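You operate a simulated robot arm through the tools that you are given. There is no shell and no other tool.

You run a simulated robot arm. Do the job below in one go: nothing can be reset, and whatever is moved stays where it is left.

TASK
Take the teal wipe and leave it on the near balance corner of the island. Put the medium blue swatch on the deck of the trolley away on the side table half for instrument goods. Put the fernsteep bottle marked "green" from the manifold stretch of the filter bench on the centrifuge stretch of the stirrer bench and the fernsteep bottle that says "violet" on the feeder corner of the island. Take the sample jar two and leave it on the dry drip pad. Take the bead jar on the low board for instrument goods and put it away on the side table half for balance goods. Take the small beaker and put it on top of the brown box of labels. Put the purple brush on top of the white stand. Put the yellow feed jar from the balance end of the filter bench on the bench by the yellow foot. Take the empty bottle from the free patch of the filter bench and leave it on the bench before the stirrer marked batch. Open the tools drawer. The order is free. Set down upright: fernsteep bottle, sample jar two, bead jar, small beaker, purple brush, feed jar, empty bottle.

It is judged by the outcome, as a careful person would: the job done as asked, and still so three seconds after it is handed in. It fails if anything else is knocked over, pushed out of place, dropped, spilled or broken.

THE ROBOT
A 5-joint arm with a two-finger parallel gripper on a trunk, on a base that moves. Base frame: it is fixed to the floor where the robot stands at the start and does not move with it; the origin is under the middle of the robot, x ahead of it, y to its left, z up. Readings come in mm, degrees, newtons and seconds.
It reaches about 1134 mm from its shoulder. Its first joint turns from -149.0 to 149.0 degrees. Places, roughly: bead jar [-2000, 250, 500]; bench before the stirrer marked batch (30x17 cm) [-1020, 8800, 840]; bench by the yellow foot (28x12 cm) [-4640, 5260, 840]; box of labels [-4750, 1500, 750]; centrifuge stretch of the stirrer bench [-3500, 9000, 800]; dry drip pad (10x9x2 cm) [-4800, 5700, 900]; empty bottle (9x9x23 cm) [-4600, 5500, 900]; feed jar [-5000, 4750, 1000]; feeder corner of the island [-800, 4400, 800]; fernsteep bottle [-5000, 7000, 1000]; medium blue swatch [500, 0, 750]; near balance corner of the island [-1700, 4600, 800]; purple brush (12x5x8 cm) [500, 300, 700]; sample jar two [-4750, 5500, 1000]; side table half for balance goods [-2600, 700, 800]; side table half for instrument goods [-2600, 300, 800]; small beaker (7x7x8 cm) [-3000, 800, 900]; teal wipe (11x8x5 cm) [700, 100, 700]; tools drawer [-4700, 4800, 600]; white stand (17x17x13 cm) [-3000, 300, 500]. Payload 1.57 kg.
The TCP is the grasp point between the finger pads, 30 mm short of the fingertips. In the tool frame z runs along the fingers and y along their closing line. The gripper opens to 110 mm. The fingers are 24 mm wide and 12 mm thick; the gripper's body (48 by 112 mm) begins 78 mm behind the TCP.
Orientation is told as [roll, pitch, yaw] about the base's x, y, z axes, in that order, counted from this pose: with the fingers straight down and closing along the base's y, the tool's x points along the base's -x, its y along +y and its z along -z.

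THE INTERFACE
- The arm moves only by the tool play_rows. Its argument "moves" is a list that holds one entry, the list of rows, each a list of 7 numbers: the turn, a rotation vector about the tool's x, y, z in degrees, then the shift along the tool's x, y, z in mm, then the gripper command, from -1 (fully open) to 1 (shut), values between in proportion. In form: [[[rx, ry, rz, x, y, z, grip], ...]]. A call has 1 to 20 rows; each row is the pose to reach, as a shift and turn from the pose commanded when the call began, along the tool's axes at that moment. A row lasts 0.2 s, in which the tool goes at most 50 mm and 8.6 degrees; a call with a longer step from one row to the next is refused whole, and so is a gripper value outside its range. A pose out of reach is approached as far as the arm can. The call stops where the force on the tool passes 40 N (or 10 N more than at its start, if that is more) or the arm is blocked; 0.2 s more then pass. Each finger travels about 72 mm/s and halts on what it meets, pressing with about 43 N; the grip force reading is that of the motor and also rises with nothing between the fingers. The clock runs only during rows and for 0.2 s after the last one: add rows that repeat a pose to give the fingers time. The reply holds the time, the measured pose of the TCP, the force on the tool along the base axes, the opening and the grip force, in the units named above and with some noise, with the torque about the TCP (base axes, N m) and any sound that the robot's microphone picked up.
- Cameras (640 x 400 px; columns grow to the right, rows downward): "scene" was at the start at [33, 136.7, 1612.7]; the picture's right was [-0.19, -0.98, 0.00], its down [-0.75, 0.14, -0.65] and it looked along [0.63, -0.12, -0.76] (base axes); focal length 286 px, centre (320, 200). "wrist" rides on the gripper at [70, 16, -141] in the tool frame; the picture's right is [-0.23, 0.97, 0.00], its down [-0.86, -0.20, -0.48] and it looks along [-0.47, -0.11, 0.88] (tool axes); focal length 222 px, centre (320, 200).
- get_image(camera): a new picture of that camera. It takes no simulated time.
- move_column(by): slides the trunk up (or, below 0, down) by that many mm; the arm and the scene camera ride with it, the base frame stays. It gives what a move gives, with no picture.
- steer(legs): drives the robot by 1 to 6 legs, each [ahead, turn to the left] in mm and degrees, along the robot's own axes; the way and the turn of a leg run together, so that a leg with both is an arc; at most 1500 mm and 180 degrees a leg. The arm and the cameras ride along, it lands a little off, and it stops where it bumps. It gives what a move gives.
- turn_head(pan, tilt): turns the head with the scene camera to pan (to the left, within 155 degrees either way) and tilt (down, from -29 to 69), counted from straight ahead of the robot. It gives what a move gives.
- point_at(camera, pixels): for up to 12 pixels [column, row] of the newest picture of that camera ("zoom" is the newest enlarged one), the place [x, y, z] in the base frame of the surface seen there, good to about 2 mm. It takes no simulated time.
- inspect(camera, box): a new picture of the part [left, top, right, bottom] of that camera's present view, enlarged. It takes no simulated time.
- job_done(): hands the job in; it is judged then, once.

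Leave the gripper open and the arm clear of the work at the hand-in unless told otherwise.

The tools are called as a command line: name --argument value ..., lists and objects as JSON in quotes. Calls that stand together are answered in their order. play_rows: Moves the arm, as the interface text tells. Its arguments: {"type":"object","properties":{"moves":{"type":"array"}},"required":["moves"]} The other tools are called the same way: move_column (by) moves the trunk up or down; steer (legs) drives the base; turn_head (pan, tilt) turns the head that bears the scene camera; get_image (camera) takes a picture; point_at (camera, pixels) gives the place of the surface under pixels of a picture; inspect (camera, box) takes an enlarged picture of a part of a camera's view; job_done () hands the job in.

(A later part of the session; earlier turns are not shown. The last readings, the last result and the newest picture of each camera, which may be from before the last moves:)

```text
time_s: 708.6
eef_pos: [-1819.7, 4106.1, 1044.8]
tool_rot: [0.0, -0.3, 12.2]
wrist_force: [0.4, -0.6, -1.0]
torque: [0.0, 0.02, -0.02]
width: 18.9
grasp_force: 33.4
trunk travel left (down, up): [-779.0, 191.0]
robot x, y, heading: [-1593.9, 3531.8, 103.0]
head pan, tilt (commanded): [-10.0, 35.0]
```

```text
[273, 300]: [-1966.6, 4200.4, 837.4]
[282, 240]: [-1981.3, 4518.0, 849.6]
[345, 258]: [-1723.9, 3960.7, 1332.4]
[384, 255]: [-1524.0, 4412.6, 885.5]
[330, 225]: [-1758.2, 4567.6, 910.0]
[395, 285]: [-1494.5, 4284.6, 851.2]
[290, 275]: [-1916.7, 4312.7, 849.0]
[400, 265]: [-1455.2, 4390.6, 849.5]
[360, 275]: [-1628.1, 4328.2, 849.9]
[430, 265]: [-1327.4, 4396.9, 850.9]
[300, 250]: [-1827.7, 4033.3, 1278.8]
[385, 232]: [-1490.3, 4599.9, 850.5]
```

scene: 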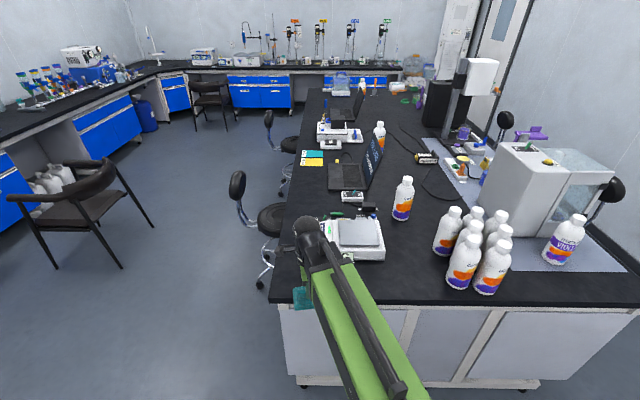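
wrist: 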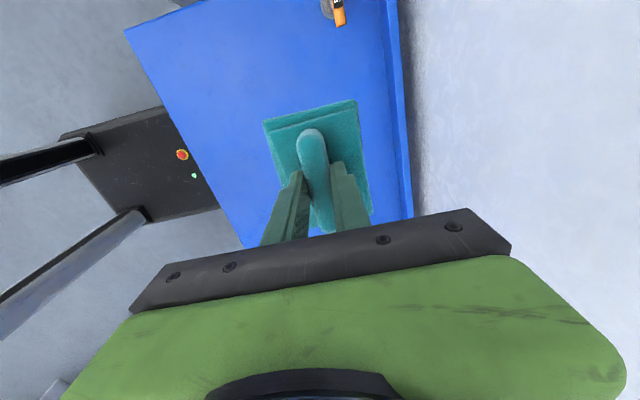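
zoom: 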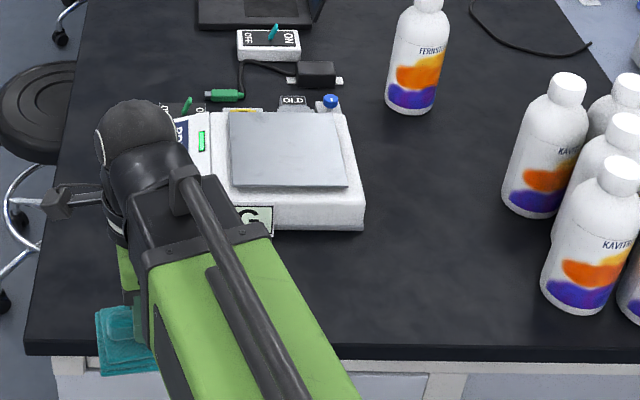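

Free strip in front of the balance (edge y≈4205, balance front ≈4405). I'll lay the wipe at (−1700, 4305). Moving over.

play_rows --moves '[[[0, 0, 2, -27, 28, 0, 1], [0, 0, 4, -53, 56, 0, 1], [0, 0, 6, -80, 85, 0, 1], [0, 0, 8, -106, 113, 0, 1], [0, 0, 10, -133, 141, 0, 1], [0, 0, 12.2, -159.3, 169.1, 0, 1], [0, 0, 12.2, -159.3, 169.1, 0, 1]]]'

move_column --by -90

get_image --camera "wrist"

get_image --camera "scene"

```text
time_s: 710.2
eef_pos: [-1697.8, 4305.1, 1045.7]
tool_rot: [-0.2, -0.3, 0.0]
wrist_force: [-0.6, -0.6, -1.3]
torque: [0.02, -0.05, 0.0]
width: 19.0
grasp_force: 33.5
trunk travel left (down, up): [-779.0, 191.0]
robot x, y, heading: [-1592.8, 3532.4, 102.7]
head pan, tilt (commanded): [-10.0, 35.0]
```

```text
time_s: 711.5
eef_pos: [-1697.8, 4304.9, 955.1]
tool_rot: [0.0, -0.2, 0.0]
wrist_force: [0.4, 0.2, -0.4]
torque: [-0.01, 0.03, 0.0]
width: 19.1
grasp_force: 33.4
trunk travel left (down, up): [-689.0, 281.0]
robot x, y, heading: [-1594.0, 3532.8, 102.7]
head pan, tilt (commanded): [-10.0, 35.0]
```

```text
taken
```

wrist: 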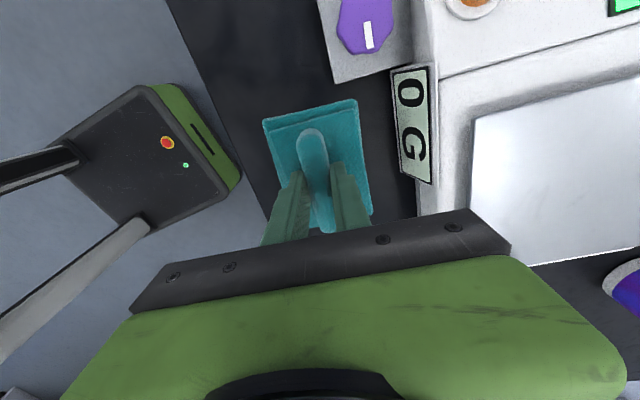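

```text
taken
```

scene: 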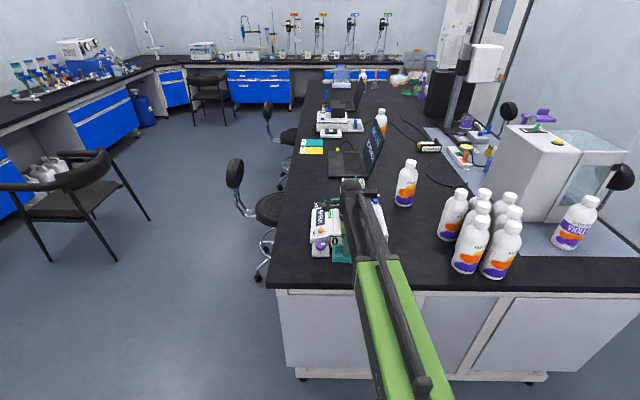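

Check the purple foot plate and the balance front against the wipe's footprint.

point_at --camera "wrist" --pixels '[[335, 80], [392, 68], [393, 75], [418, 210], [325, 20], [405, 195], [360, 30]]'

```text
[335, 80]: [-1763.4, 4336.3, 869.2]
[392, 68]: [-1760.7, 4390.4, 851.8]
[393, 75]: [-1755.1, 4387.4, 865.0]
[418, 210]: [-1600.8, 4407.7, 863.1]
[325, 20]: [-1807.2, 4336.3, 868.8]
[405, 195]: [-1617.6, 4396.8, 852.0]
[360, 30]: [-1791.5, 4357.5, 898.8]
```

Shift 40 mm east and 7 mm south for clearance, then lower and feel.

play_rows --moves '[[[0, 0, 0, -20, -4, 0, 1], [0, 0, 0, -40, -7, 0, 1], [0, 0, 0, -40, -7, 0, 1]]]'

move_column --by -50

move_column --by -6

move_column --by -2

```text
time_s: 712.3
eef_pos: [-1656.9, 4296.2, 954.9]
tool_rot: [-0.1, -0.3, 0.0]
wrist_force: [0.5, -1.0, -0.8]
torque: [0.0, 0.02, 0.01]
width: 19.0
grasp_force: 33.3
trunk travel left (down, up): [-689.0, 281.0]
robot x, y, heading: [-1596.2, 3532.5, 102.7]
head pan, tilt (commanded): [-10.0, 35.0]
```

```text
time_s: 713.2
eef_pos: [-1658.5, 4298.2, 904.9]
tool_rot: [-0.2, -0.3, 0.0]
wrist_force: [-0.2, -1.2, 2.7]
torque: [0.06, 0.01, 0.01]
width: 19.0
grasp_force: 33.3
trunk travel left (down, up): [-639.0, 331.0]
robot x, y, heading: [-1594.6, 3531.3, 103.1]
head pan, tilt (commanded): [-10.0, 35.0]
```

```text
time_s: 713.6
eef_pos: [-1656.6, 4297.4, 904.4]
tool_rot: [0.2, -0.2, 0.0]
wrist_force: [0.1, -1.6, 24.7]
torque: [-0.12, -0.01, -0.01]
width: 18.9
grasp_force: 32.7
trunk travel left (down, up): [-636.0, 334.0]
robot x, y, heading: [-1598.4, 3533.3, 102.9]
head pan, tilt (commanded): [-10.0, 35.0]
stopped: the force on the tool passed its limit at 49 N (the readings are from after the stop); the commanded pose is now the measured one
```

```text
time_s: 713.9
eef_pos: [-1656.6, 4296.2, 905.7]
tool_rot: [0.3, -0.4, 0.0]
wrist_force: [0.0, -2.2, 32.6]
torque: [-0.24, 0.01, 0.03]
width: 18.9
grasp_force: 32.9
trunk travel left (down, up): [-636.0, 334.0]
robot x, y, heading: [-1592.7, 3532.5, 103.1]
head pan, tilt (commanded): [-10.0, 35.0]
stopped: the force on the tool passed its limit at 45 N (the readings are from after the stop); the commanded pose is now the measured one
```

On the island. Release and rise.

play_rows --moves '[[[0, 0, 0, 0, 0, 0, 0.5], [0, 0, 0, 0, 0, 0, 0.2], [0, 0, 0, 0, 0, 0, 0], [0, 0, 0, 0, 0, 0, 0]]]'

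move_column --by 250

get_image --camera "wrist"

get_image --camera "scene"

```text
time_s: 714.9
eef_pos: [-1658.6, 4299.1, 903.4]
tool_rot: [0.3, -0.3, 0.0]
wrist_force: [-0.7, 0.8, 0.2]
torque: [-0.03, 0.02, 0.0]
width: 55.0
grasp_force: 0.0
trunk travel left (down, up): [-636.0, 334.0]
robot x, y, heading: [-1597.0, 3536.8, 102.9]
head pan, tilt (commanded): [-10.0, 35.0]
```

```text
time_s: 717.5
eef_pos: [-1657.6, 4298.9, 1152.2]
tool_rot: [0.1, -0.3, 0.0]
wrist_force: [-0.1, 0.7, 0.5]
torque: [-0.02, -0.03, 0.0]
width: 55.1
grasp_force: 0.0
trunk travel left (down, up): [-886.0, 84.0]
robot x, y, heading: [-1595.4, 3532.4, 103.0]
head pan, tilt (commanded): [-10.0, 35.0]
```

```text
taken
```

wrist: 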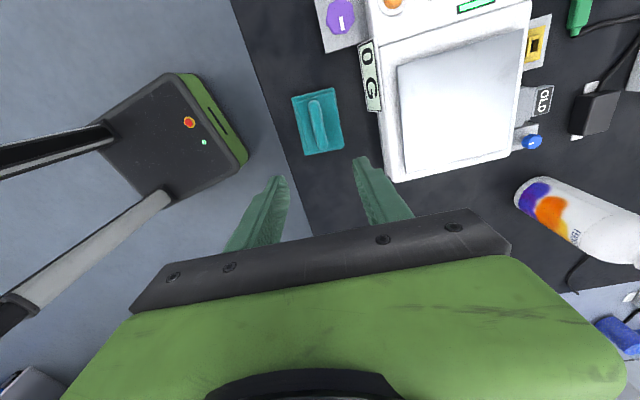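

```text
taken
```

scene: 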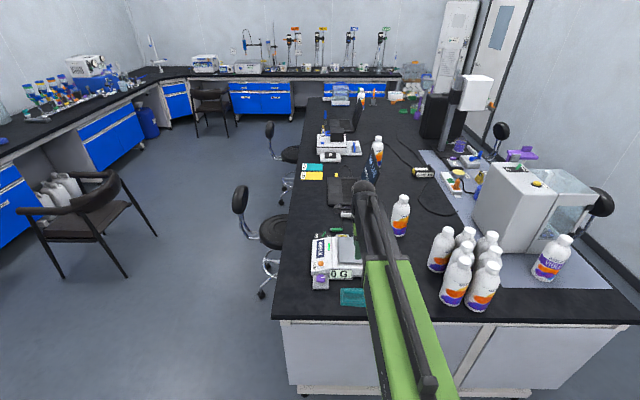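

The wipe lies at the near balance corner. Last: FERNSTEEP GREEN. Drive back to the manifold: west, north, west.

steer --legs '[[-300, 0], [0, 77], [1330, 0], [0, -90]]'

steer --legs '[[1400, 0], [1400, 0], [760, 0], [0, 90]]'

```text
time_s: 733.0
eef_pos: [-2746.2, 3981.1, 1154.8]
tool_rot: [0.3, -0.3, -12.4]
wrist_force: [-0.4, -0.4, 0.0]
torque: [0.01, 0.0, -0.03]
width: 54.9
grasp_force: 0.1
trunk travel left (down, up): [-886.0, 84.0]
robot x, y, heading: [-2821.8, 3222.2, 90.8]
head pan, tilt (commanded): [-10.0, 35.0]
```

```text
time_s: 754.2
eef_pos: [-3605.7, 6895.6, 1154.4]
tool_rot: [0.3, -0.2, 76.9]
wrist_force: [1.0, -0.2, 0.0]
torque: [-0.02, 0.04, 0.0]
width: 54.8
grasp_force: 0.0
trunk travel left (down, up): [-886.0, 84.0]
robot x, y, heading: [-2845.2, 6778.8, 179.4]
head pan, tilt (commanded): [-10.0, 35.0]
```

Re-home the wrist (yaw 180), retract, raise to the top, then approach the bench.

play_rows --moves '[[[0, 0, -7.95, 5.5, -14, 0, -1], [0, 0, -15.9, 11, -28, 0, -1], [0, 0, -23.85, 16.5, -42, 0, -1], [0, 0, -31.8, 22, -56, 0, -1], [0, 0, -39.75, 27.5, -70, 0, -1], [0, 0, -47.7, 33, -84, 0, -1], [0, 0, -55.65, 38.5, -98, 0, -1], [0, 0, -63.6, 44, -112, 0, -1], [0, 0, -71.55, 49.5, -126, 0, -1], [0, 0, -79.5, 55, -140, 0, -1], [0, 0, -87.45, 60.5, -154, 0, -1], [0, 0, -95.4, 66, -168, 0, -1], [0, 0, -103.1, 71.6, -182, 0, -1], [0, 0, -103.1, 71.6, -182, 0, -1]]]'

move_column --by 82

steer --legs '[[900, 0]]'

turn_head --pan -5 --tilt 40

get_image --camera "scene"

inspect --camera "scene" --box '[280, 90, 460, 210]'

```text
time_s: 757.2
eef_pos: [-3446.5, 6783.8, 1152.0]
tool_rot: [-0.3, -0.2, -179.9]
wrist_force: [-0.4, -0.4, 0.0]
torque: [0.03, 0.01, -0.01]
width: 109.9
grasp_force: 0.1
trunk travel left (down, up): [-886.0, 84.0]
robot x, y, heading: [-2843.6, 6774.6, 179.9]
head pan, tilt (commanded): [-10.0, 35.0]
```

```text
time_s: 758.4
eef_pos: [-3446.8, 6784.1, 1234.6]
tool_rot: [-0.3, -0.2, -180.0]
wrist_force: [0.0, -0.4, -0.1]
torque: [-0.01, 0.02, 0.0]
width: 110.0
grasp_force: 0.1
trunk travel left (down, up): [-968.0, 2.0]
robot x, y, heading: [-2847.8, 6777.8, 179.6]
head pan, tilt (commanded): [-10.0, 35.0]
```

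```text
time_s: 763.2
eef_pos: [-4356.1, 6779.5, 1234.5]
tool_rot: [-0.4, -0.1, -179.6]
wrist_force: [0.1, -0.5, 0.4]
torque: [-0.01, -0.01, -0.03]
width: 109.7
grasp_force: 0.0
trunk travel left (down, up): [-968.0, 2.0]
robot x, y, heading: [-3752.6, 6782.9, -179.9]
head pan, tilt (commanded): [-10.0, 35.0]
```

```text
time_s: 763.8
eef_pos: [-4354.0, 6779.6, 1236.1]
tool_rot: [-0.3, -0.3, -179.6]
wrist_force: [-0.9, 0.4, 0.9]
torque: [0.01, 0.01, -0.03]
width: 109.9
grasp_force: 0.0
trunk travel left (down, up): [-968.0, 2.0]
robot x, y, heading: [-3750.8, 6780.0, -179.7]
head pan, tilt (commanded): [-5.0, 40.0]
```

```text
taken
```

scene: 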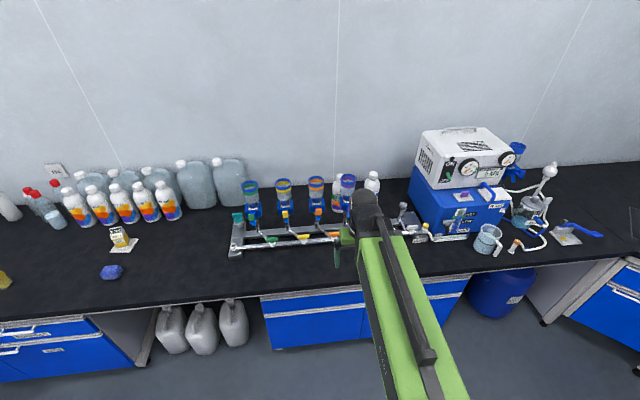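

```text
3.33 times, centred on (370, 150) of scene
```

zoom: 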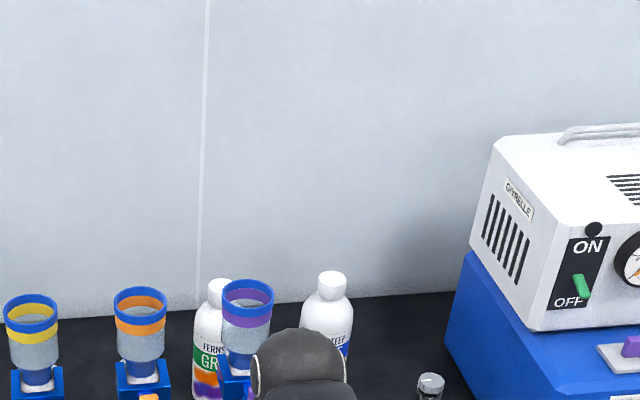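

GREEN's cap is visible left of the violet cup. Measure caps and the cup rim.

point_at --camera "zoom" --pixels '[[218, 283], [211, 295], [215, 305], [200, 330], [205, 380], [330, 275], [320, 285], [342, 285], [248, 283], [223, 297], [272, 297], [100, 250]]'

```text
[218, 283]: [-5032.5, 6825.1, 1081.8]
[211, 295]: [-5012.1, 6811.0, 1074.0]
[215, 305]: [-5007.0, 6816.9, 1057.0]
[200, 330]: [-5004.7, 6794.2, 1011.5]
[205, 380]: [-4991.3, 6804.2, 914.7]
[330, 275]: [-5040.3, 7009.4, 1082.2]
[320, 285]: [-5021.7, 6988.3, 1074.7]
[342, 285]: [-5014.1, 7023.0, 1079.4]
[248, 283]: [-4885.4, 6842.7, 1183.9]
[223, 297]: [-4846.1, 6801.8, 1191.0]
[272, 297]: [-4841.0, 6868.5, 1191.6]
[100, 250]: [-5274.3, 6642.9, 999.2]
```

Wall is far behind (x≈−5274), so a vertical grip works. GREEN ≈ (−5033, 6830). Drive 355 mm closer at full height.

steer --legs '[[355, 0]]'

turn_head --pan -5 --tilt 45

get_image --camera "scene"

get_image --camera "wrist"

```text
time_s: 766.1
eef_pos: [-4704.4, 6778.2, 1235.0]
tool_rot: [-0.3, -0.1, -179.6]
wrist_force: [0.5, -0.7, -0.4]
torque: [0.0, -0.04, -0.02]
width: 110.1
grasp_force: 0.0
trunk travel left (down, up): [-968.0, 2.0]
robot x, y, heading: [-4104.3, 6774.8, -179.6]
head pan, tilt (commanded): [-5.0, 40.0]
```

```text
time_s: 766.7
eef_pos: [-4702.6, 6778.7, 1234.4]
tool_rot: [-0.3, -0.2, -179.6]
wrist_force: [-0.4, -0.7, -0.8]
torque: [0.01, 0.02, 0.01]
width: 109.8
grasp_force: 0.0
trunk travel left (down, up): [-968.0, 2.0]
robot x, y, heading: [-4100.0, 6777.1, -179.9]
head pan, tilt (commanded): [-5.0, 45.0]
```

```text
taken
```

scene: 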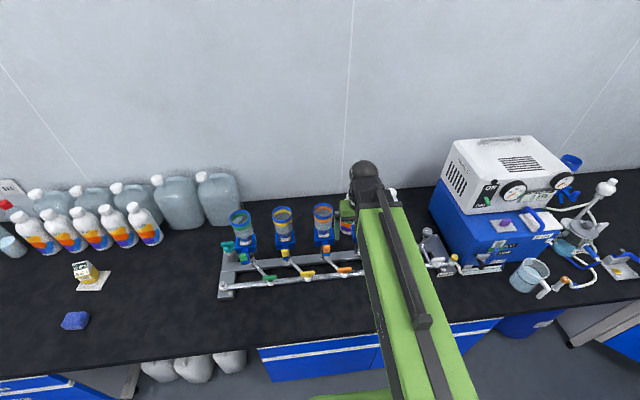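

```text
taken
```

wrist: 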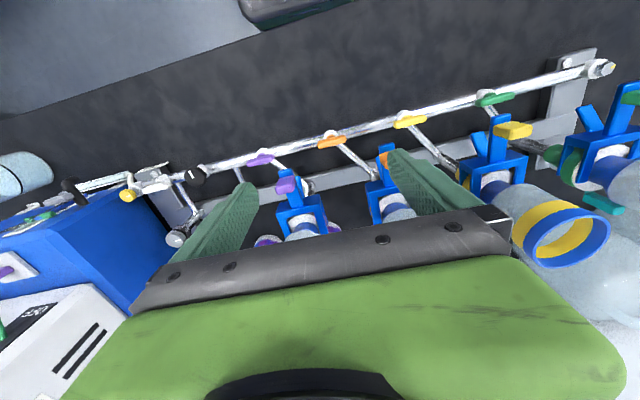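

Closing the fingers to 60 mm, I go at full height sideways to y≈6940 (over the low knobs), in to x≈−5000, then across to GREEN's cap.

play_rows --moves '[[[0, 0, 0, 0.3, -40, 0, -0.1], [0, 0, 0, 0.6, -80, 0, -0.1], [0, 0, 0, 0.9, -121, 0, -0.1], [0, 0, 0, 1.1, -161, 0, -0.1], [0, 0, 0, -42, -160, 0, -0.1], [0, 0, 0, -84, -159, 0, -0.1], [0, 0, 0, -127, -158, 0, -0.1], [0, 0, 0, -169, -157, 0, -0.1], [0, 0, 0, -211, -156, 0, -0.1], [0, 0, 0, -254, -155, 0, -0.1], [0, 0, 0, -296, -154, 0, -0.1], [0, 0, 0, -307, -121, 0, -0.1], [0, 0, 0, -318, -88, 0, -0.1], [0, 0, 0, -329.6, -54.3, 0, -0.1], [0, 0, 0, -329.6, -54.3, 0, -0.1]]]'

get_image --camera "wrist"

get_image --camera "scene"

```text
time_s: 769.9
eef_pos: [-5033.0, 6832.8, 1234.5]
tool_rot: [-0.3, -0.3, -179.7]
wrist_force: [0.1, -0.2, 0.4]
torque: [-0.03, 0.04, -0.01]
width: 60.6
grasp_force: 0.0
trunk travel left (down, up): [-968.0, 2.0]
robot x, y, heading: [-4102.7, 6779.8, -179.9]
head pan, tilt (commanded): [-5.0, 45.0]
```

```text
taken
```

wrist: 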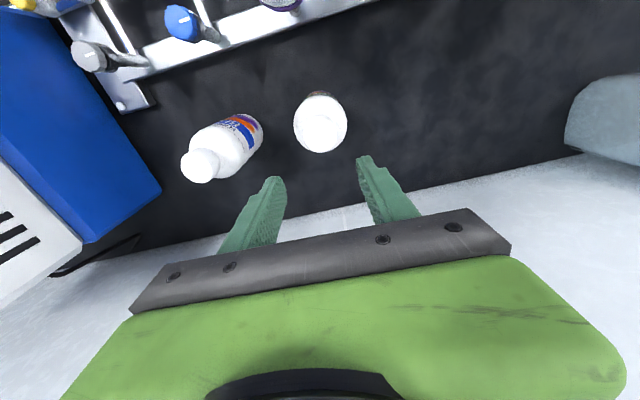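

```text
taken
```

scene: 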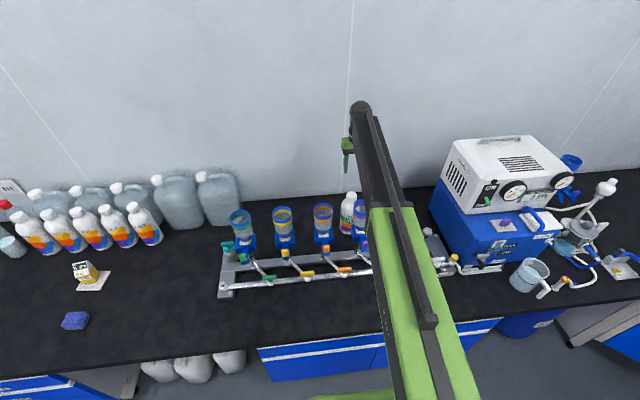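

I see GREEN's cap directly at wrist (320,122). Measure it precisely.

inspect --camera "wrist" --box '[270, 80, 370, 170]'

point_at --camera "zoom" --pixels '[[320, 200], [300, 150], [250, 200], [390, 200], [320, 270], [320, 290], [330, 220], [280, 240], [370, 240], [290, 70]]'

```text
4.44 times, centred on (320, 125) of wrist
```

zoom: 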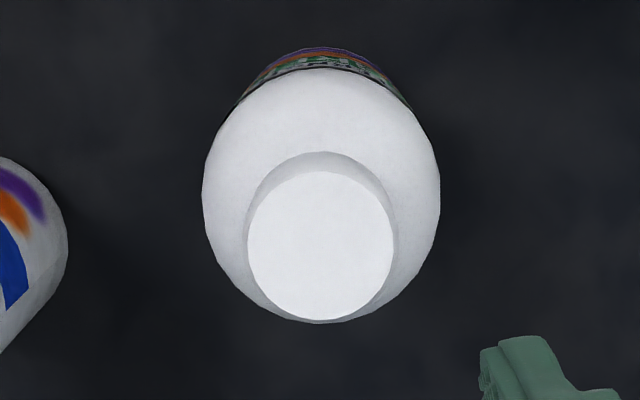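

```text
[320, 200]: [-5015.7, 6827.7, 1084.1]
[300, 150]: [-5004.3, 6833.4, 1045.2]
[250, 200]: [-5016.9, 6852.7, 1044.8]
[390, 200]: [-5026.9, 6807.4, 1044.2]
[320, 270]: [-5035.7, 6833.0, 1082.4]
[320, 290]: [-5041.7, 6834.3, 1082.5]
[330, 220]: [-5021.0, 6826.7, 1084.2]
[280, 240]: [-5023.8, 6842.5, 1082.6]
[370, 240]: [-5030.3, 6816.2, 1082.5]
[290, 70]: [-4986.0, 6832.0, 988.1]
```

Cap centre (−5029, 6831), z 1045–1083. Adjust 4 mm and lower to TCP ≈1073.

play_rows --moves '[[[0, 0, 0, 4, 2, 0, -0.1], [0, 0, 0, 4, 2, 0, -0.1]]]'

move_column --by -100

get_image --camera "wrist"

move_column --by -61

get_image --camera "wrist"

```text
time_s: 770.5
eef_pos: [-5029.5, 6829.3, 1234.5]
tool_rot: [-0.3, -0.2, -179.6]
wrist_force: [-0.6, -0.2, 0.4]
torque: [-0.01, 0.02, 0.0]
width: 60.5
grasp_force: 0.1
trunk travel left (down, up): [-968.0, 2.0]
robot x, y, heading: [-4102.0, 6780.4, -179.7]
head pan, tilt (commanded): [-5.0, 45.0]
```

```text
time_s: 771.9
eef_pos: [-5027.9, 6829.9, 1135.1]
tool_rot: [-0.2, -0.2, -179.6]
wrist_force: [-0.6, -0.1, -0.4]
torque: [0.0, -0.03, 0.01]
width: 60.5
grasp_force: 0.1
trunk travel left (down, up): [-868.0, 102.0]
robot x, y, heading: [-4104.8, 6779.0, -179.6]
head pan, tilt (commanded): [-5.0, 45.0]
```

```text
taken
```

wrist: 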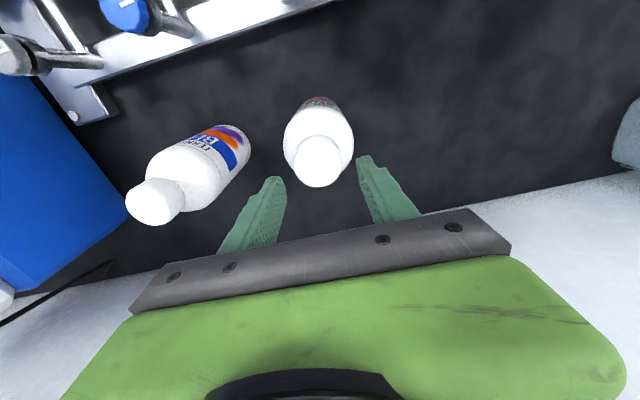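

```text
time_s: 772.9
eef_pos: [-5029.5, 6827.8, 1073.7]
tool_rot: [-0.2, -0.2, -179.6]
wrist_force: [-0.2, -0.1, -0.3]
torque: [0.01, 0.0, 0.0]
width: 60.2
grasp_force: 0.0
trunk travel left (down, up): [-807.0, 163.0]
robot x, y, heading: [-4103.8, 6777.0, -180.0]
head pan, tilt (commanded): [-5.0, 45.0]
```

```text
taken
```

wrist: 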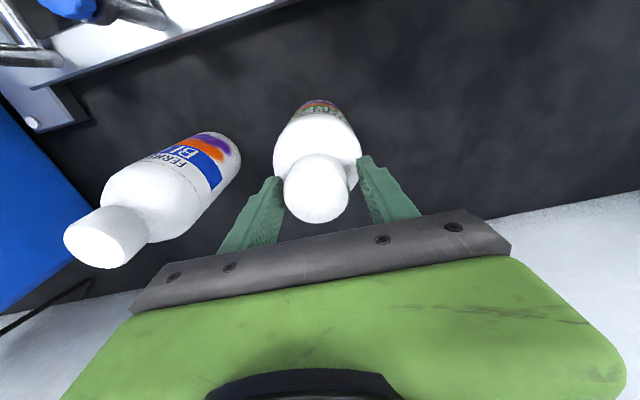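

The cap sits between the fingers. Close on it and lift a little to test.

play_rows --moves '[[[0, 0, 0, 0, 0, 0, 0.1], [0, 0, 0, 0, 0, 0, 0.4], [0, 0, 0, 0, 0, 0, 1], [0, 0, 0, 0, 0, 0, 1], [0, 0, 0, 0, 0, 0, 1], [0, 0, 0, 0, 0, 0, 1]]]'

move_column --by 40

get_image --camera "wrist"

```text
time_s: 774.3
eef_pos: [-5028.5, 6829.6, 1075.9]
tool_rot: [-0.3, -0.3, -179.6]
wrist_force: [-4.6, 6.5, 22.0]
torque: [0.28, 0.45, -0.03]
width: 51.2
grasp_force: 43.0
trunk travel left (down, up): [-807.0, 163.0]
robot x, y, heading: [-4101.6, 6777.6, -179.8]
head pan, tilt (commanded): [-5.0, 45.0]
```

```text
time_s: 775.1
eef_pos: [-5030.1, 6829.0, 1112.5]
tool_rot: [-0.2, -0.1, -179.6]
wrist_force: [-0.2, -0.6, -10.1]
torque: [0.01, -0.01, -0.01]
width: 46.8
grasp_force: 42.8
trunk travel left (down, up): [-847.0, 123.0]
robot x, y, heading: [-4104.7, 6781.8, -180.0]
head pan, tilt (commanded): [-5.0, 45.0]
```

```text
taken
```

wrist: 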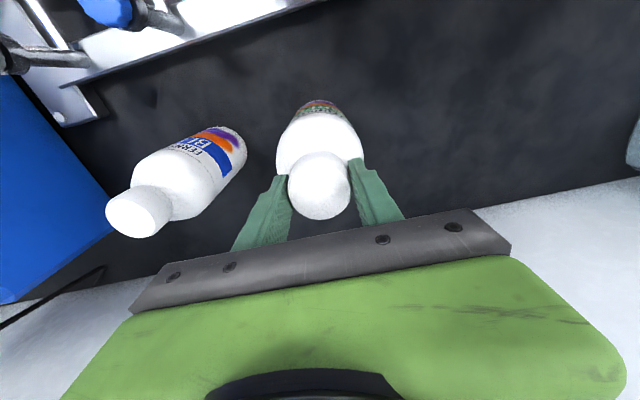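

It lifts (10 N); grip is on the cap at 46.8 mm. Raise to the top and verify it's stable.

move_column --by 60

move_column --by 62

get_image --camera "wrist"

get_image --camera "scene"

inspect --camera "scene" --box '[300, 90, 480, 280]'

```text
time_s: 776.1
eef_pos: [-5030.7, 6829.9, 1172.4]
tool_rot: [-0.3, -0.1, -179.7]
wrist_force: [-0.2, -0.5, -10.1]
torque: [-0.04, 0.01, -0.03]
width: 46.8
grasp_force: 43.0
trunk travel left (down, up): [-907.0, 63.0]
robot x, y, heading: [-4105.0, 6777.8, -180.2]
head pan, tilt (commanded): [-5.0, 45.0]
```

```text
time_s: 777.1
eef_pos: [-5030.6, 6829.2, 1234.4]
tool_rot: [-0.4, -0.1, -179.6]
wrist_force: [0.1, -0.4, -10.2]
torque: [0.02, 0.01, 0.01]
width: 46.5
grasp_force: 42.8
trunk travel left (down, up): [-969.0, 1.0]
robot x, y, heading: [-4102.4, 6778.1, -180.1]
head pan, tilt (commanded): [-5.0, 45.0]
```

```text
taken
```

wrist: 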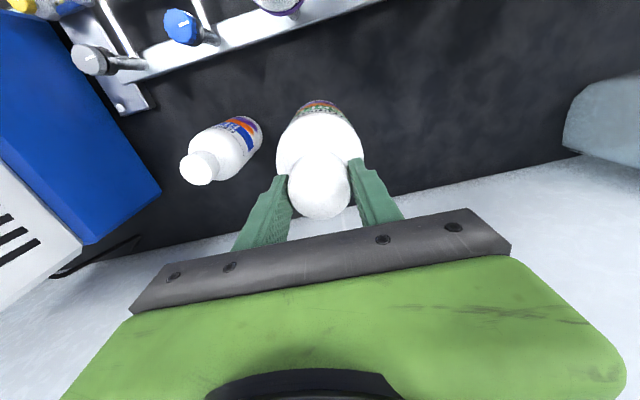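

```text
taken
```

scene: 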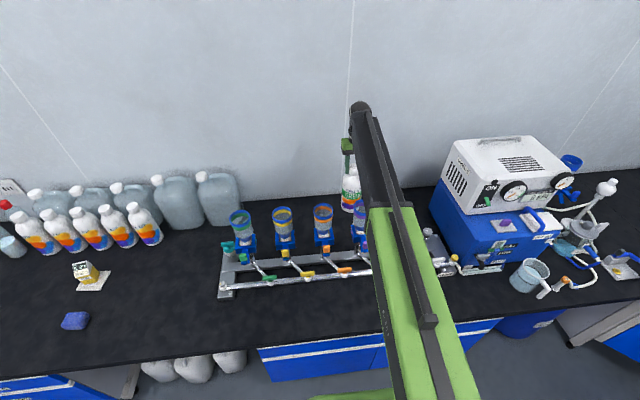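

```text
2.11 times, centred on (390, 185) of scene
```

zoom: 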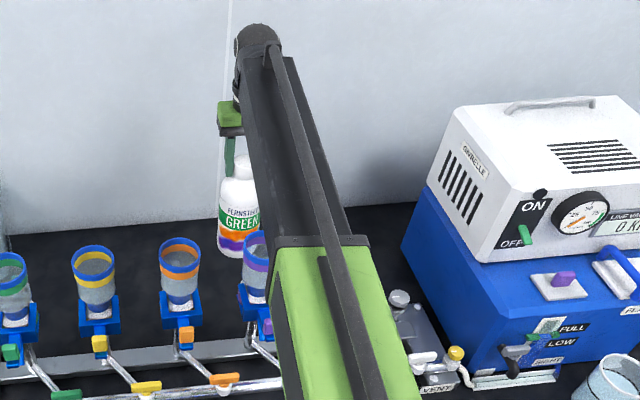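

GREEN hangs upright. Measure its bottom height.

point_at --camera "zoom" --pixels '[[228, 252], [222, 245], [240, 256], [222, 190], [225, 165], [252, 245], [262, 285]]'

```text
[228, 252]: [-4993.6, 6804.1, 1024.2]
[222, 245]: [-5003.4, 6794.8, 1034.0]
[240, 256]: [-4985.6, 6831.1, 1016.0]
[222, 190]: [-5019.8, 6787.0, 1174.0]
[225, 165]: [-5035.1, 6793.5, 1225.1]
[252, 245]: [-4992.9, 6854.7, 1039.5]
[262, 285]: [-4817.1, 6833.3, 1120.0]
```

Bottle bottom is only ≈1008, knobs reach 1003, so I'll thread between obstacles laterally. Measure BLUE and the knobs precisely from the wrist view.

inspect --camera "wrist" --box '[60, 0, 340, 200]'

```text
2.00 times, centred on (200, 100) of wrist
```

zoom: 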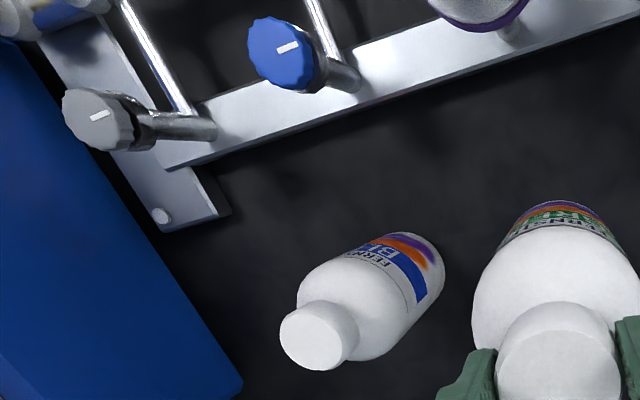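

point_at --camera "zoom" --pixels '[[310, 335], [285, 345], [340, 340], [315, 305], [430, 260], [285, 50], [255, 45], [320, 65], [95, 115], [68, 105], [130, 130], [400, 250]]'

```text
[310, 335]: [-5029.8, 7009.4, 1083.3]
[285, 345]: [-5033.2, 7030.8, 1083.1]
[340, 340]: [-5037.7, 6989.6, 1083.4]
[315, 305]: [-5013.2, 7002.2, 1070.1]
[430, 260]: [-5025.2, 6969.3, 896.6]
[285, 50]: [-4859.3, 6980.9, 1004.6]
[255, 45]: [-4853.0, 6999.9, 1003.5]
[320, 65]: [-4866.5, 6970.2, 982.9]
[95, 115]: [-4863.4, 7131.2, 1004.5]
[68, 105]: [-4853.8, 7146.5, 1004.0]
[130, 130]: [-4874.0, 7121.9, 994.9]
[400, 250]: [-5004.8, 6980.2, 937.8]
```

Plan: thread between the violet cup and BLUE, then forward between the two knobs at y≈7059, in ≤20 mm steps.

play_rows --moves '[[[0, 0, 0, 15, -7, 0, 1], [0, 0, 0, 30, -14, 0, 1], [0, 0, 0, 45.7, -20.5, 0, 1], [0, 0, 0, 55, -39, 0, 1], [0, 0, 0, 64.5, -58, 0, 1], [0, 0, 0, 74, -76.5, 0, 1], [0, 0, 0, 83.3, -95.2, 0, 1], [0, 0, 0, 83.3, -95.2, 0, 1]]]'

get_image --camera "wrist"

```text
time_s: 778.9
eef_pos: [-4948.1, 6925.3, 1235.1]
tool_rot: [-0.4, -0.1, -179.6]
wrist_force: [-0.1, 0.3, -11.2]
torque: [-0.02, 0.04, -0.03]
width: 46.7
grasp_force: 42.5
trunk travel left (down, up): [-969.0, 1.0]
robot x, y, heading: [-4102.7, 6776.5, -180.0]
head pan, tilt (commanded): [-5.0, 45.0]
```

```text
taken
```

wrist: 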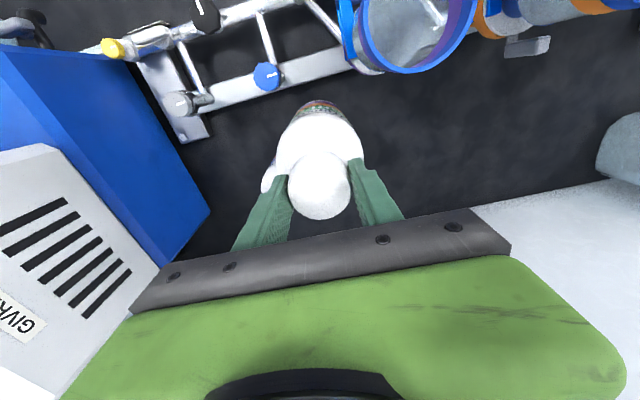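

Clear so far. Next segment: past BLUE to y≈7059.

play_rows --moves '[[[0, 0, 0, 3.5, -20, 0, 1], [0, 0, 0, 7, -40, 0, 1], [0, 0, 0, 10.4, -60, 0, 1], [0, 0, 0, 13.2, -78, 0, 1], [0, 0, 0, 16, -97, 0, 1], [0, 0, 0, 18.8, -115, 0, 1], [0, 0, 0, 26, -124, 0, 1], [0, 0, 0, 33.9, -133.8, 0, 1], [0, 0, 0, 33.9, -133.8, 0, 1]]]'

get_image --camera "wrist"

turn_head --pan -15 --tilt 45

inspect --camera "scene" --box '[250, 90, 430, 280]'

```text
time_s: 780.9
eef_pos: [-4914.7, 7059.7, 1235.5]
tool_rot: [-0.3, -0.2, -179.5]
wrist_force: [-0.2, -0.5, -9.7]
torque: [-0.01, 0.02, 0.0]
width: 47.1
grasp_force: 43.1
trunk travel left (down, up): [-969.0, 1.0]
robot x, y, heading: [-4103.2, 6773.3, -179.8]
head pan, tilt (commanded): [-5.0, 45.0]
```

```text
taken
```

wrist: 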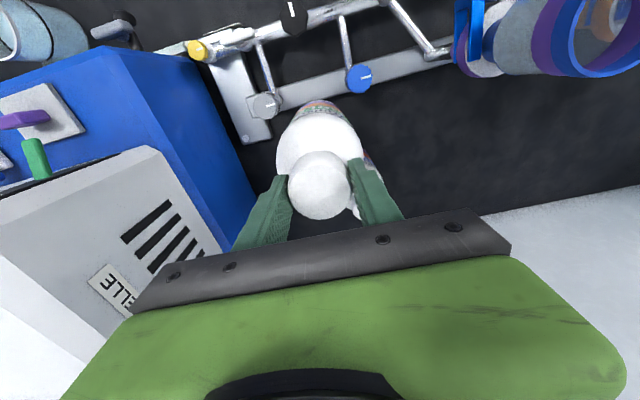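

```text
time_s: 781.6
eef_pos: [-4914.4, 7058.7, 1235.1]
tool_rot: [-0.3, -0.1, -179.6]
wrist_force: [0.4, -0.8, -10.2]
torque: [-0.04, 0.0, -0.01]
width: 46.7
grasp_force: 43.2
trunk travel left (down, up): [-969.0, 1.0]
robot x, y, heading: [-4101.9, 6778.9, -179.9]
head pan, tilt (commanded): [-15.0, 45.0]
```

```text
2.11 times, centred on (340, 185) of scene
```

zoom: 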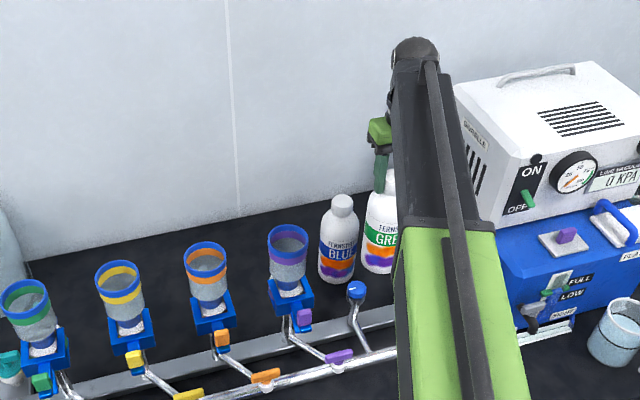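

Now forward between the two knobs, 215 mm.

play_rows --moves '[[[0, 0, 0, 18, 0, 0, 1], [0, 0, 0, 36, 0, 0, 1], [0, 0, 0, 54, 0, 0, 1], [0, 0, 0, 72, 0, 0, 1], [0, 0, 0, 90, 0, 0, 1], [0, 0, 0, 108, 0, 0, 1], [0, 0, 0, 130, 0, 0, 1], [0, 0, 0, 155, 1, 0, 1], [0, 0, 0, 180, 1, 0, 1], [0, 0, 0, 205, 1, 0, 1], [0, 0, 0, 235, 1, 0, 1], [0, 0, 0, 260, 1, 0, 1], [0, 0, 0, 260, 1, 0, 1]]]'

get_image --camera "wrist"

inspect --camera "scene" --box '[250, 90, 430, 280]'

```text
time_s: 784.5
eef_pos: [-4654.1, 7059.9, 1235.2]
tool_rot: [-0.3, -0.1, -179.6]
wrist_force: [-0.2, 0.3, -9.7]
torque: [0.02, 0.03, 0.01]
width: 46.9
grasp_force: 42.9
trunk travel left (down, up): [-969.0, 1.0]
robot x, y, heading: [-4105.4, 6775.2, -179.8]
head pan, tilt (commanded): [-15.0, 45.0]
```

```text
taken
```

wrist: 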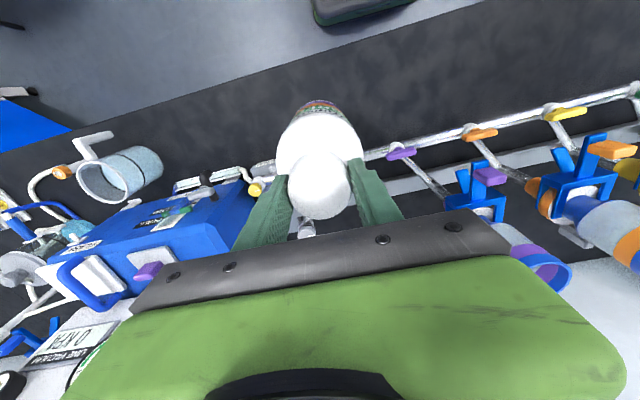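

```text
2.11 times, centred on (340, 185) of scene
```

zoom: 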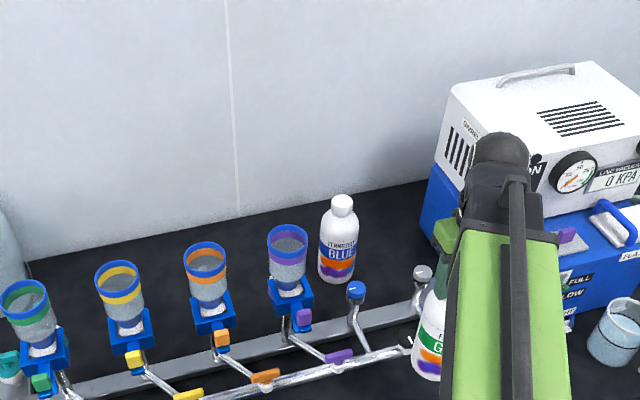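

GREEN is clear of the manifold and nothing was disturbed. Back off 600 mm, then look at the centrifuge stretch.

steer --legs '[[-600, 0]]'

turn_head --pan -85 --tilt 25

get_image --camera "scene"

inspect --camera "scene" --box '[150, 80, 500, 280]'

```text
time_s: 787.9
eef_pos: [-4043.2, 7061.6, 1236.2]
tool_rot: [-0.4, -0.2, -179.8]
wrist_force: [0.4, -0.9, -10.6]
torque: [0.0, -0.03, 0.0]
width: 46.6
grasp_force: 43.2
trunk travel left (down, up): [-969.0, 1.0]
robot x, y, heading: [-3496.3, 6779.3, 179.6]
head pan, tilt (commanded): [-15.0, 45.0]
```

```text
time_s: 789.3
eef_pos: [-4043.8, 7062.4, 1234.8]
tool_rot: [-0.3, 0.0, -180.0]
wrist_force: [-0.4, 0.2, -10.2]
torque: [0.02, 0.0, 0.01]
width: 46.7
grasp_force: 43.8
trunk travel left (down, up): [-969.0, 1.0]
robot x, y, heading: [-3495.2, 6778.6, 179.7]
head pan, tilt (commanded): [-85.0, 25.0]
```

```text
taken
```

scene: 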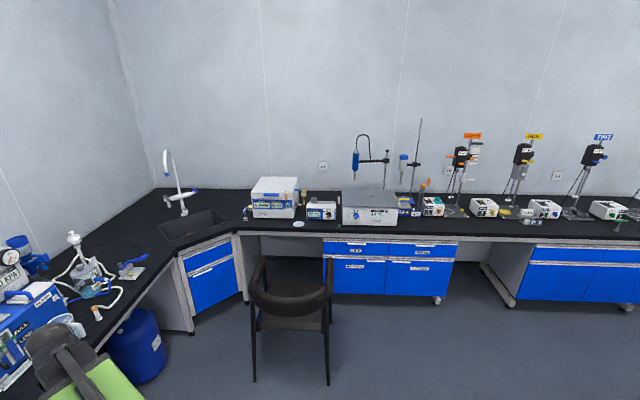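

```text
1.83 times, centred on (325, 180) of scene
```

zoom: 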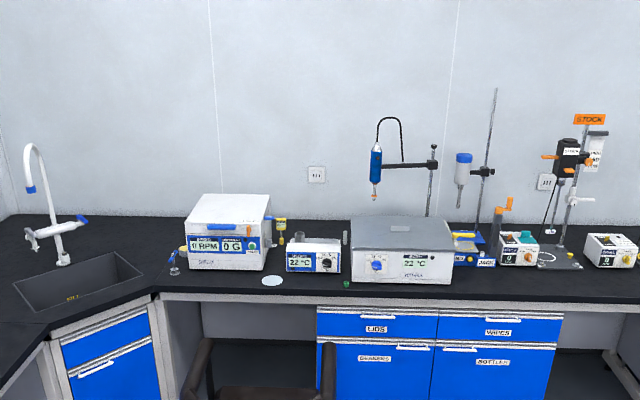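

Measure the centrifuge, the disc, the BLOCK heater and the free bench near them.

inspect --camera "scene" --box '[230, 165, 350, 245]'

point_at --camera "zoom" --pixels '[[130, 285], [330, 280], [370, 320], [480, 295], [580, 300], [250, 330], [150, 330], [60, 300], [450, 330], [70, 250], [300, 345], [560, 335]]'

```text
5.00 times, centred on (290, 205) of scene
```

zoom: 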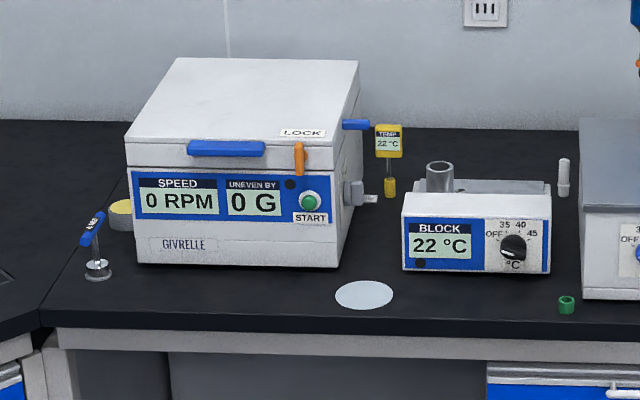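

```text
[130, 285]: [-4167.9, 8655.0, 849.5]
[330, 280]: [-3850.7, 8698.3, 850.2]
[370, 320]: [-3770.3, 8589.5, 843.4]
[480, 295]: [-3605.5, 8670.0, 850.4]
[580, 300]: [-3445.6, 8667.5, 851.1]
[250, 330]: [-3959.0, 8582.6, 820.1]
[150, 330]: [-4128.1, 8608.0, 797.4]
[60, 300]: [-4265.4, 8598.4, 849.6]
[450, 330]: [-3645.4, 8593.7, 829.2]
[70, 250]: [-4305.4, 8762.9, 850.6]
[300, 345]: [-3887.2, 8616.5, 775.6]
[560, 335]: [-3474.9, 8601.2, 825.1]
```

Bench edge y≈8585; the spot (−3655, 8655) in front of the BLOCK heater, right of the centrifuge, is free. Measure the chair more exactly for the approach.

point_at --camera "scene" --pixels '[[328, 383], [254, 380], [333, 290], [330, 310], [262, 265], [250, 290], [325, 345], [258, 350], [300, 260], [320, 300], [335, 320], [326, 262]]'

inspect --camera "scene" --box '[230, 240, 350, 400]'

```text
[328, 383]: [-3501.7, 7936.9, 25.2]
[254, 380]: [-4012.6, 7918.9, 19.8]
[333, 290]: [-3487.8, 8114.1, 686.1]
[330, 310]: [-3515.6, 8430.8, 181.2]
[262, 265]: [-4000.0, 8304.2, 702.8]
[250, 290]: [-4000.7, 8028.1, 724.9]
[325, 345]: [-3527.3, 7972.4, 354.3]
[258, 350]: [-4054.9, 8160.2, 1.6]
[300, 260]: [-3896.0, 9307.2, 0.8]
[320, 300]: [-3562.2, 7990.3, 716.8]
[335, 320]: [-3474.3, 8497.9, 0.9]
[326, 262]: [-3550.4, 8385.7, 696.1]
```

```text
2.50 times, centred on (290, 320) of scene
```

zoom: 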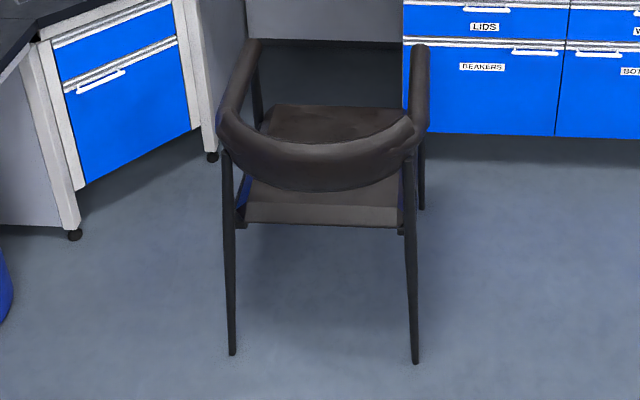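

Chair spans x −4030…−3485, y 7920…8440. I'll stand east of it at about (−3070, 7990) and reach over. Drive there.

steer --legs '[[0, -109], [1283, 0]]'

get_image --camera "wrist"

turn_head --pan 50 --tilt 35

get_image --camera "scene"

```text
time_s: 800.4
eef_pos: [-2583.2, 8398.6, 1235.2]
tool_rot: [-0.3, -0.1, 69.5]
wrist_force: [-0.1, -0.4, -11.4]
torque: [-0.01, 0.01, 0.01]
width: 46.7
grasp_force: 42.9
trunk travel left (down, up): [-969.0, 1.0]
robot x, y, heading: [-3044.2, 7987.1, 68.9]
head pan, tilt (commanded): [-85.0, 25.0]
```

```text
taken
```

wrist: 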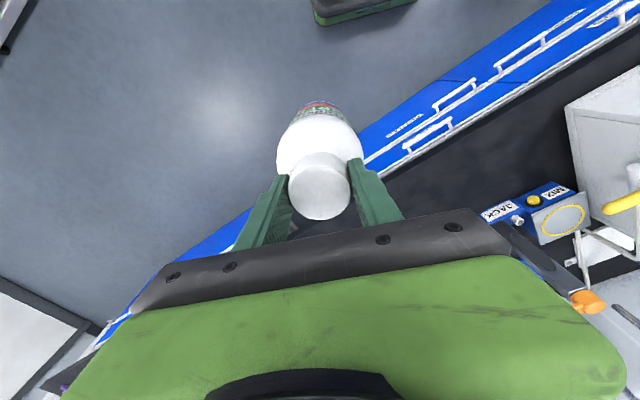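

```text
time_s: 802.5
eef_pos: [-2582.4, 8399.0, 1235.6]
tool_rot: [-0.3, -0.1, 69.5]
wrist_force: [-0.8, 0.4, -9.7]
torque: [-0.04, 0.03, 0.03]
width: 46.7
grasp_force: 43.2
trunk travel left (down, up): [-969.0, 1.0]
robot x, y, heading: [-3046.6, 7988.6, 69.1]
head pan, tilt (commanded): [50.0, 35.0]
```

```text
taken
```

scene: 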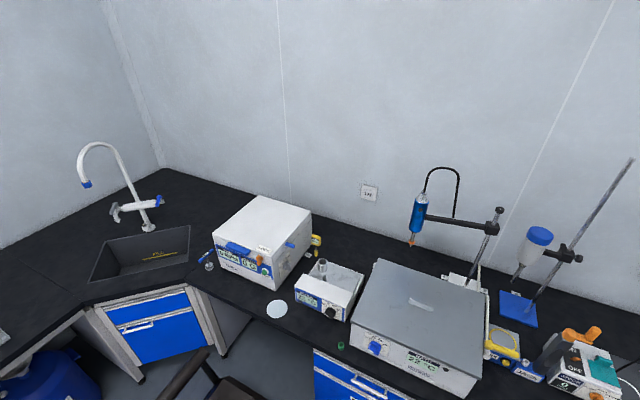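

Measure around the target again from here.

point_at --camera "scene" --pixels '[[315, 312], [298, 296], [345, 300], [277, 310], [341, 345], [320, 330], [305, 325], [430, 300], [395, 355], [360, 335], [330, 345], [300, 315]]'

inspect --camera "scene" --box '[240, 240, 400, 370]'

```text
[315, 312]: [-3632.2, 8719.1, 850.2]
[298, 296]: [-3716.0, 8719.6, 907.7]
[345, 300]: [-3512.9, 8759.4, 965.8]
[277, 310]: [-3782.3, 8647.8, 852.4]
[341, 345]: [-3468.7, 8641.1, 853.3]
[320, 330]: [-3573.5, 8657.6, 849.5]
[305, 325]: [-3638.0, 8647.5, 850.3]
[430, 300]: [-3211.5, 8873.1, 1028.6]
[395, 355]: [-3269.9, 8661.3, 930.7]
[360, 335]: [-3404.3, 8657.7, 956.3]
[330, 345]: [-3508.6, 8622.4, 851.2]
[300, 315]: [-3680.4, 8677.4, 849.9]
```

```text
3.08 times, centred on (320, 305) of scene
```

zoom: 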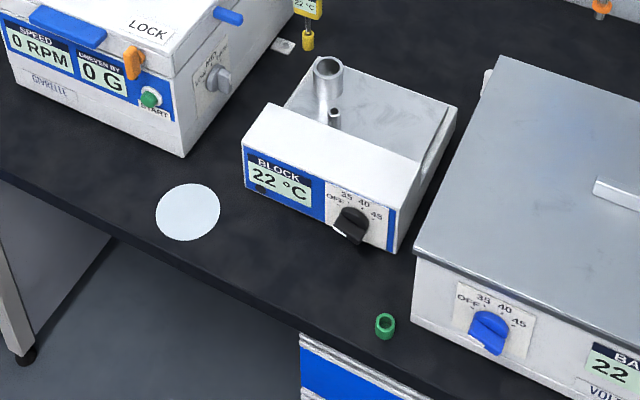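

Retract 25 mm, then turn left 88° so the arm points to the target.

play_rows --moves '[[[0, 0, 0, 11, 6, 0, 1], [0, 0, 0, 22.6, 11.9, 0, 1], [0, 0, 0, 22.6, 11.9, 0, 1]]]'

steer --legs '[[0, 45], [0, 43]]'

turn_head --pan -25 --tilt 40

get_image --camera "scene"

get_image --camera "wrist"

```text
time_s: 803.4
eef_pos: [-2599.6, 8380.6, 1236.1]
tool_rot: [-0.4, -0.2, 69.5]
wrist_force: [-0.1, -0.6, -10.8]
torque: [-0.02, -0.01, 0.01]
width: 46.5
grasp_force: 42.7
trunk travel left (down, up): [-969.0, 1.0]
robot x, y, heading: [-3041.9, 7983.9, 68.8]
head pan, tilt (commanded): [50.0, 35.0]
```

```text
time_s: 807.8
eef_pos: [-3419.1, 8438.6, 1236.0]
tool_rot: [-0.2, -0.3, 157.9]
wrist_force: [0.1, 0.5, -9.9]
torque: [0.01, -0.01, 0.02]
width: 46.3
grasp_force: 42.9
trunk travel left (down, up): [-969.0, 1.0]
robot x, y, heading: [-3054.3, 7957.8, 157.1]
head pan, tilt (commanded): [50.0, 35.0]
```

```text
time_s: 809.3
eef_pos: [-3423.8, 8437.4, 1235.8]
tool_rot: [-0.4, -0.1, 158.0]
wrist_force: [1.0, -0.3, -10.8]
torque: [-0.02, -0.01, 0.0]
width: 46.6
grasp_force: 42.6
trunk travel left (down, up): [-969.0, 1.0]
robot x, y, heading: [-3050.8, 7956.2, 157.2]
head pan, tilt (commanded): [-25.0, 40.0]
```

```text
taken
```

scene: 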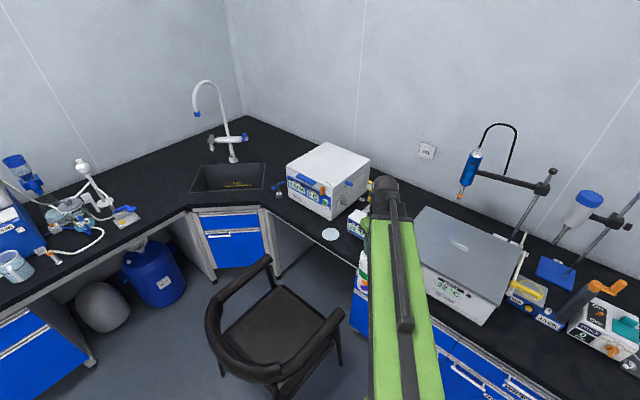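

```text
taken
```

wrist: 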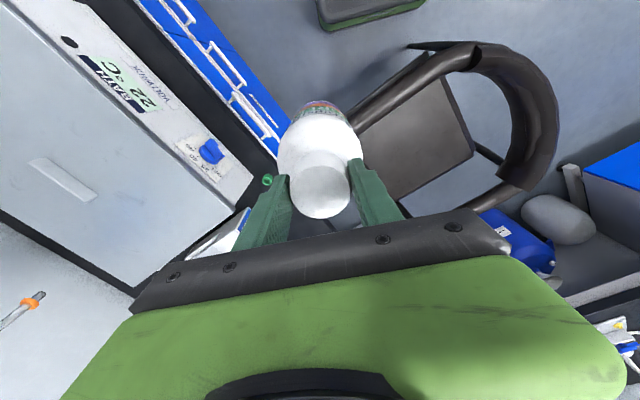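

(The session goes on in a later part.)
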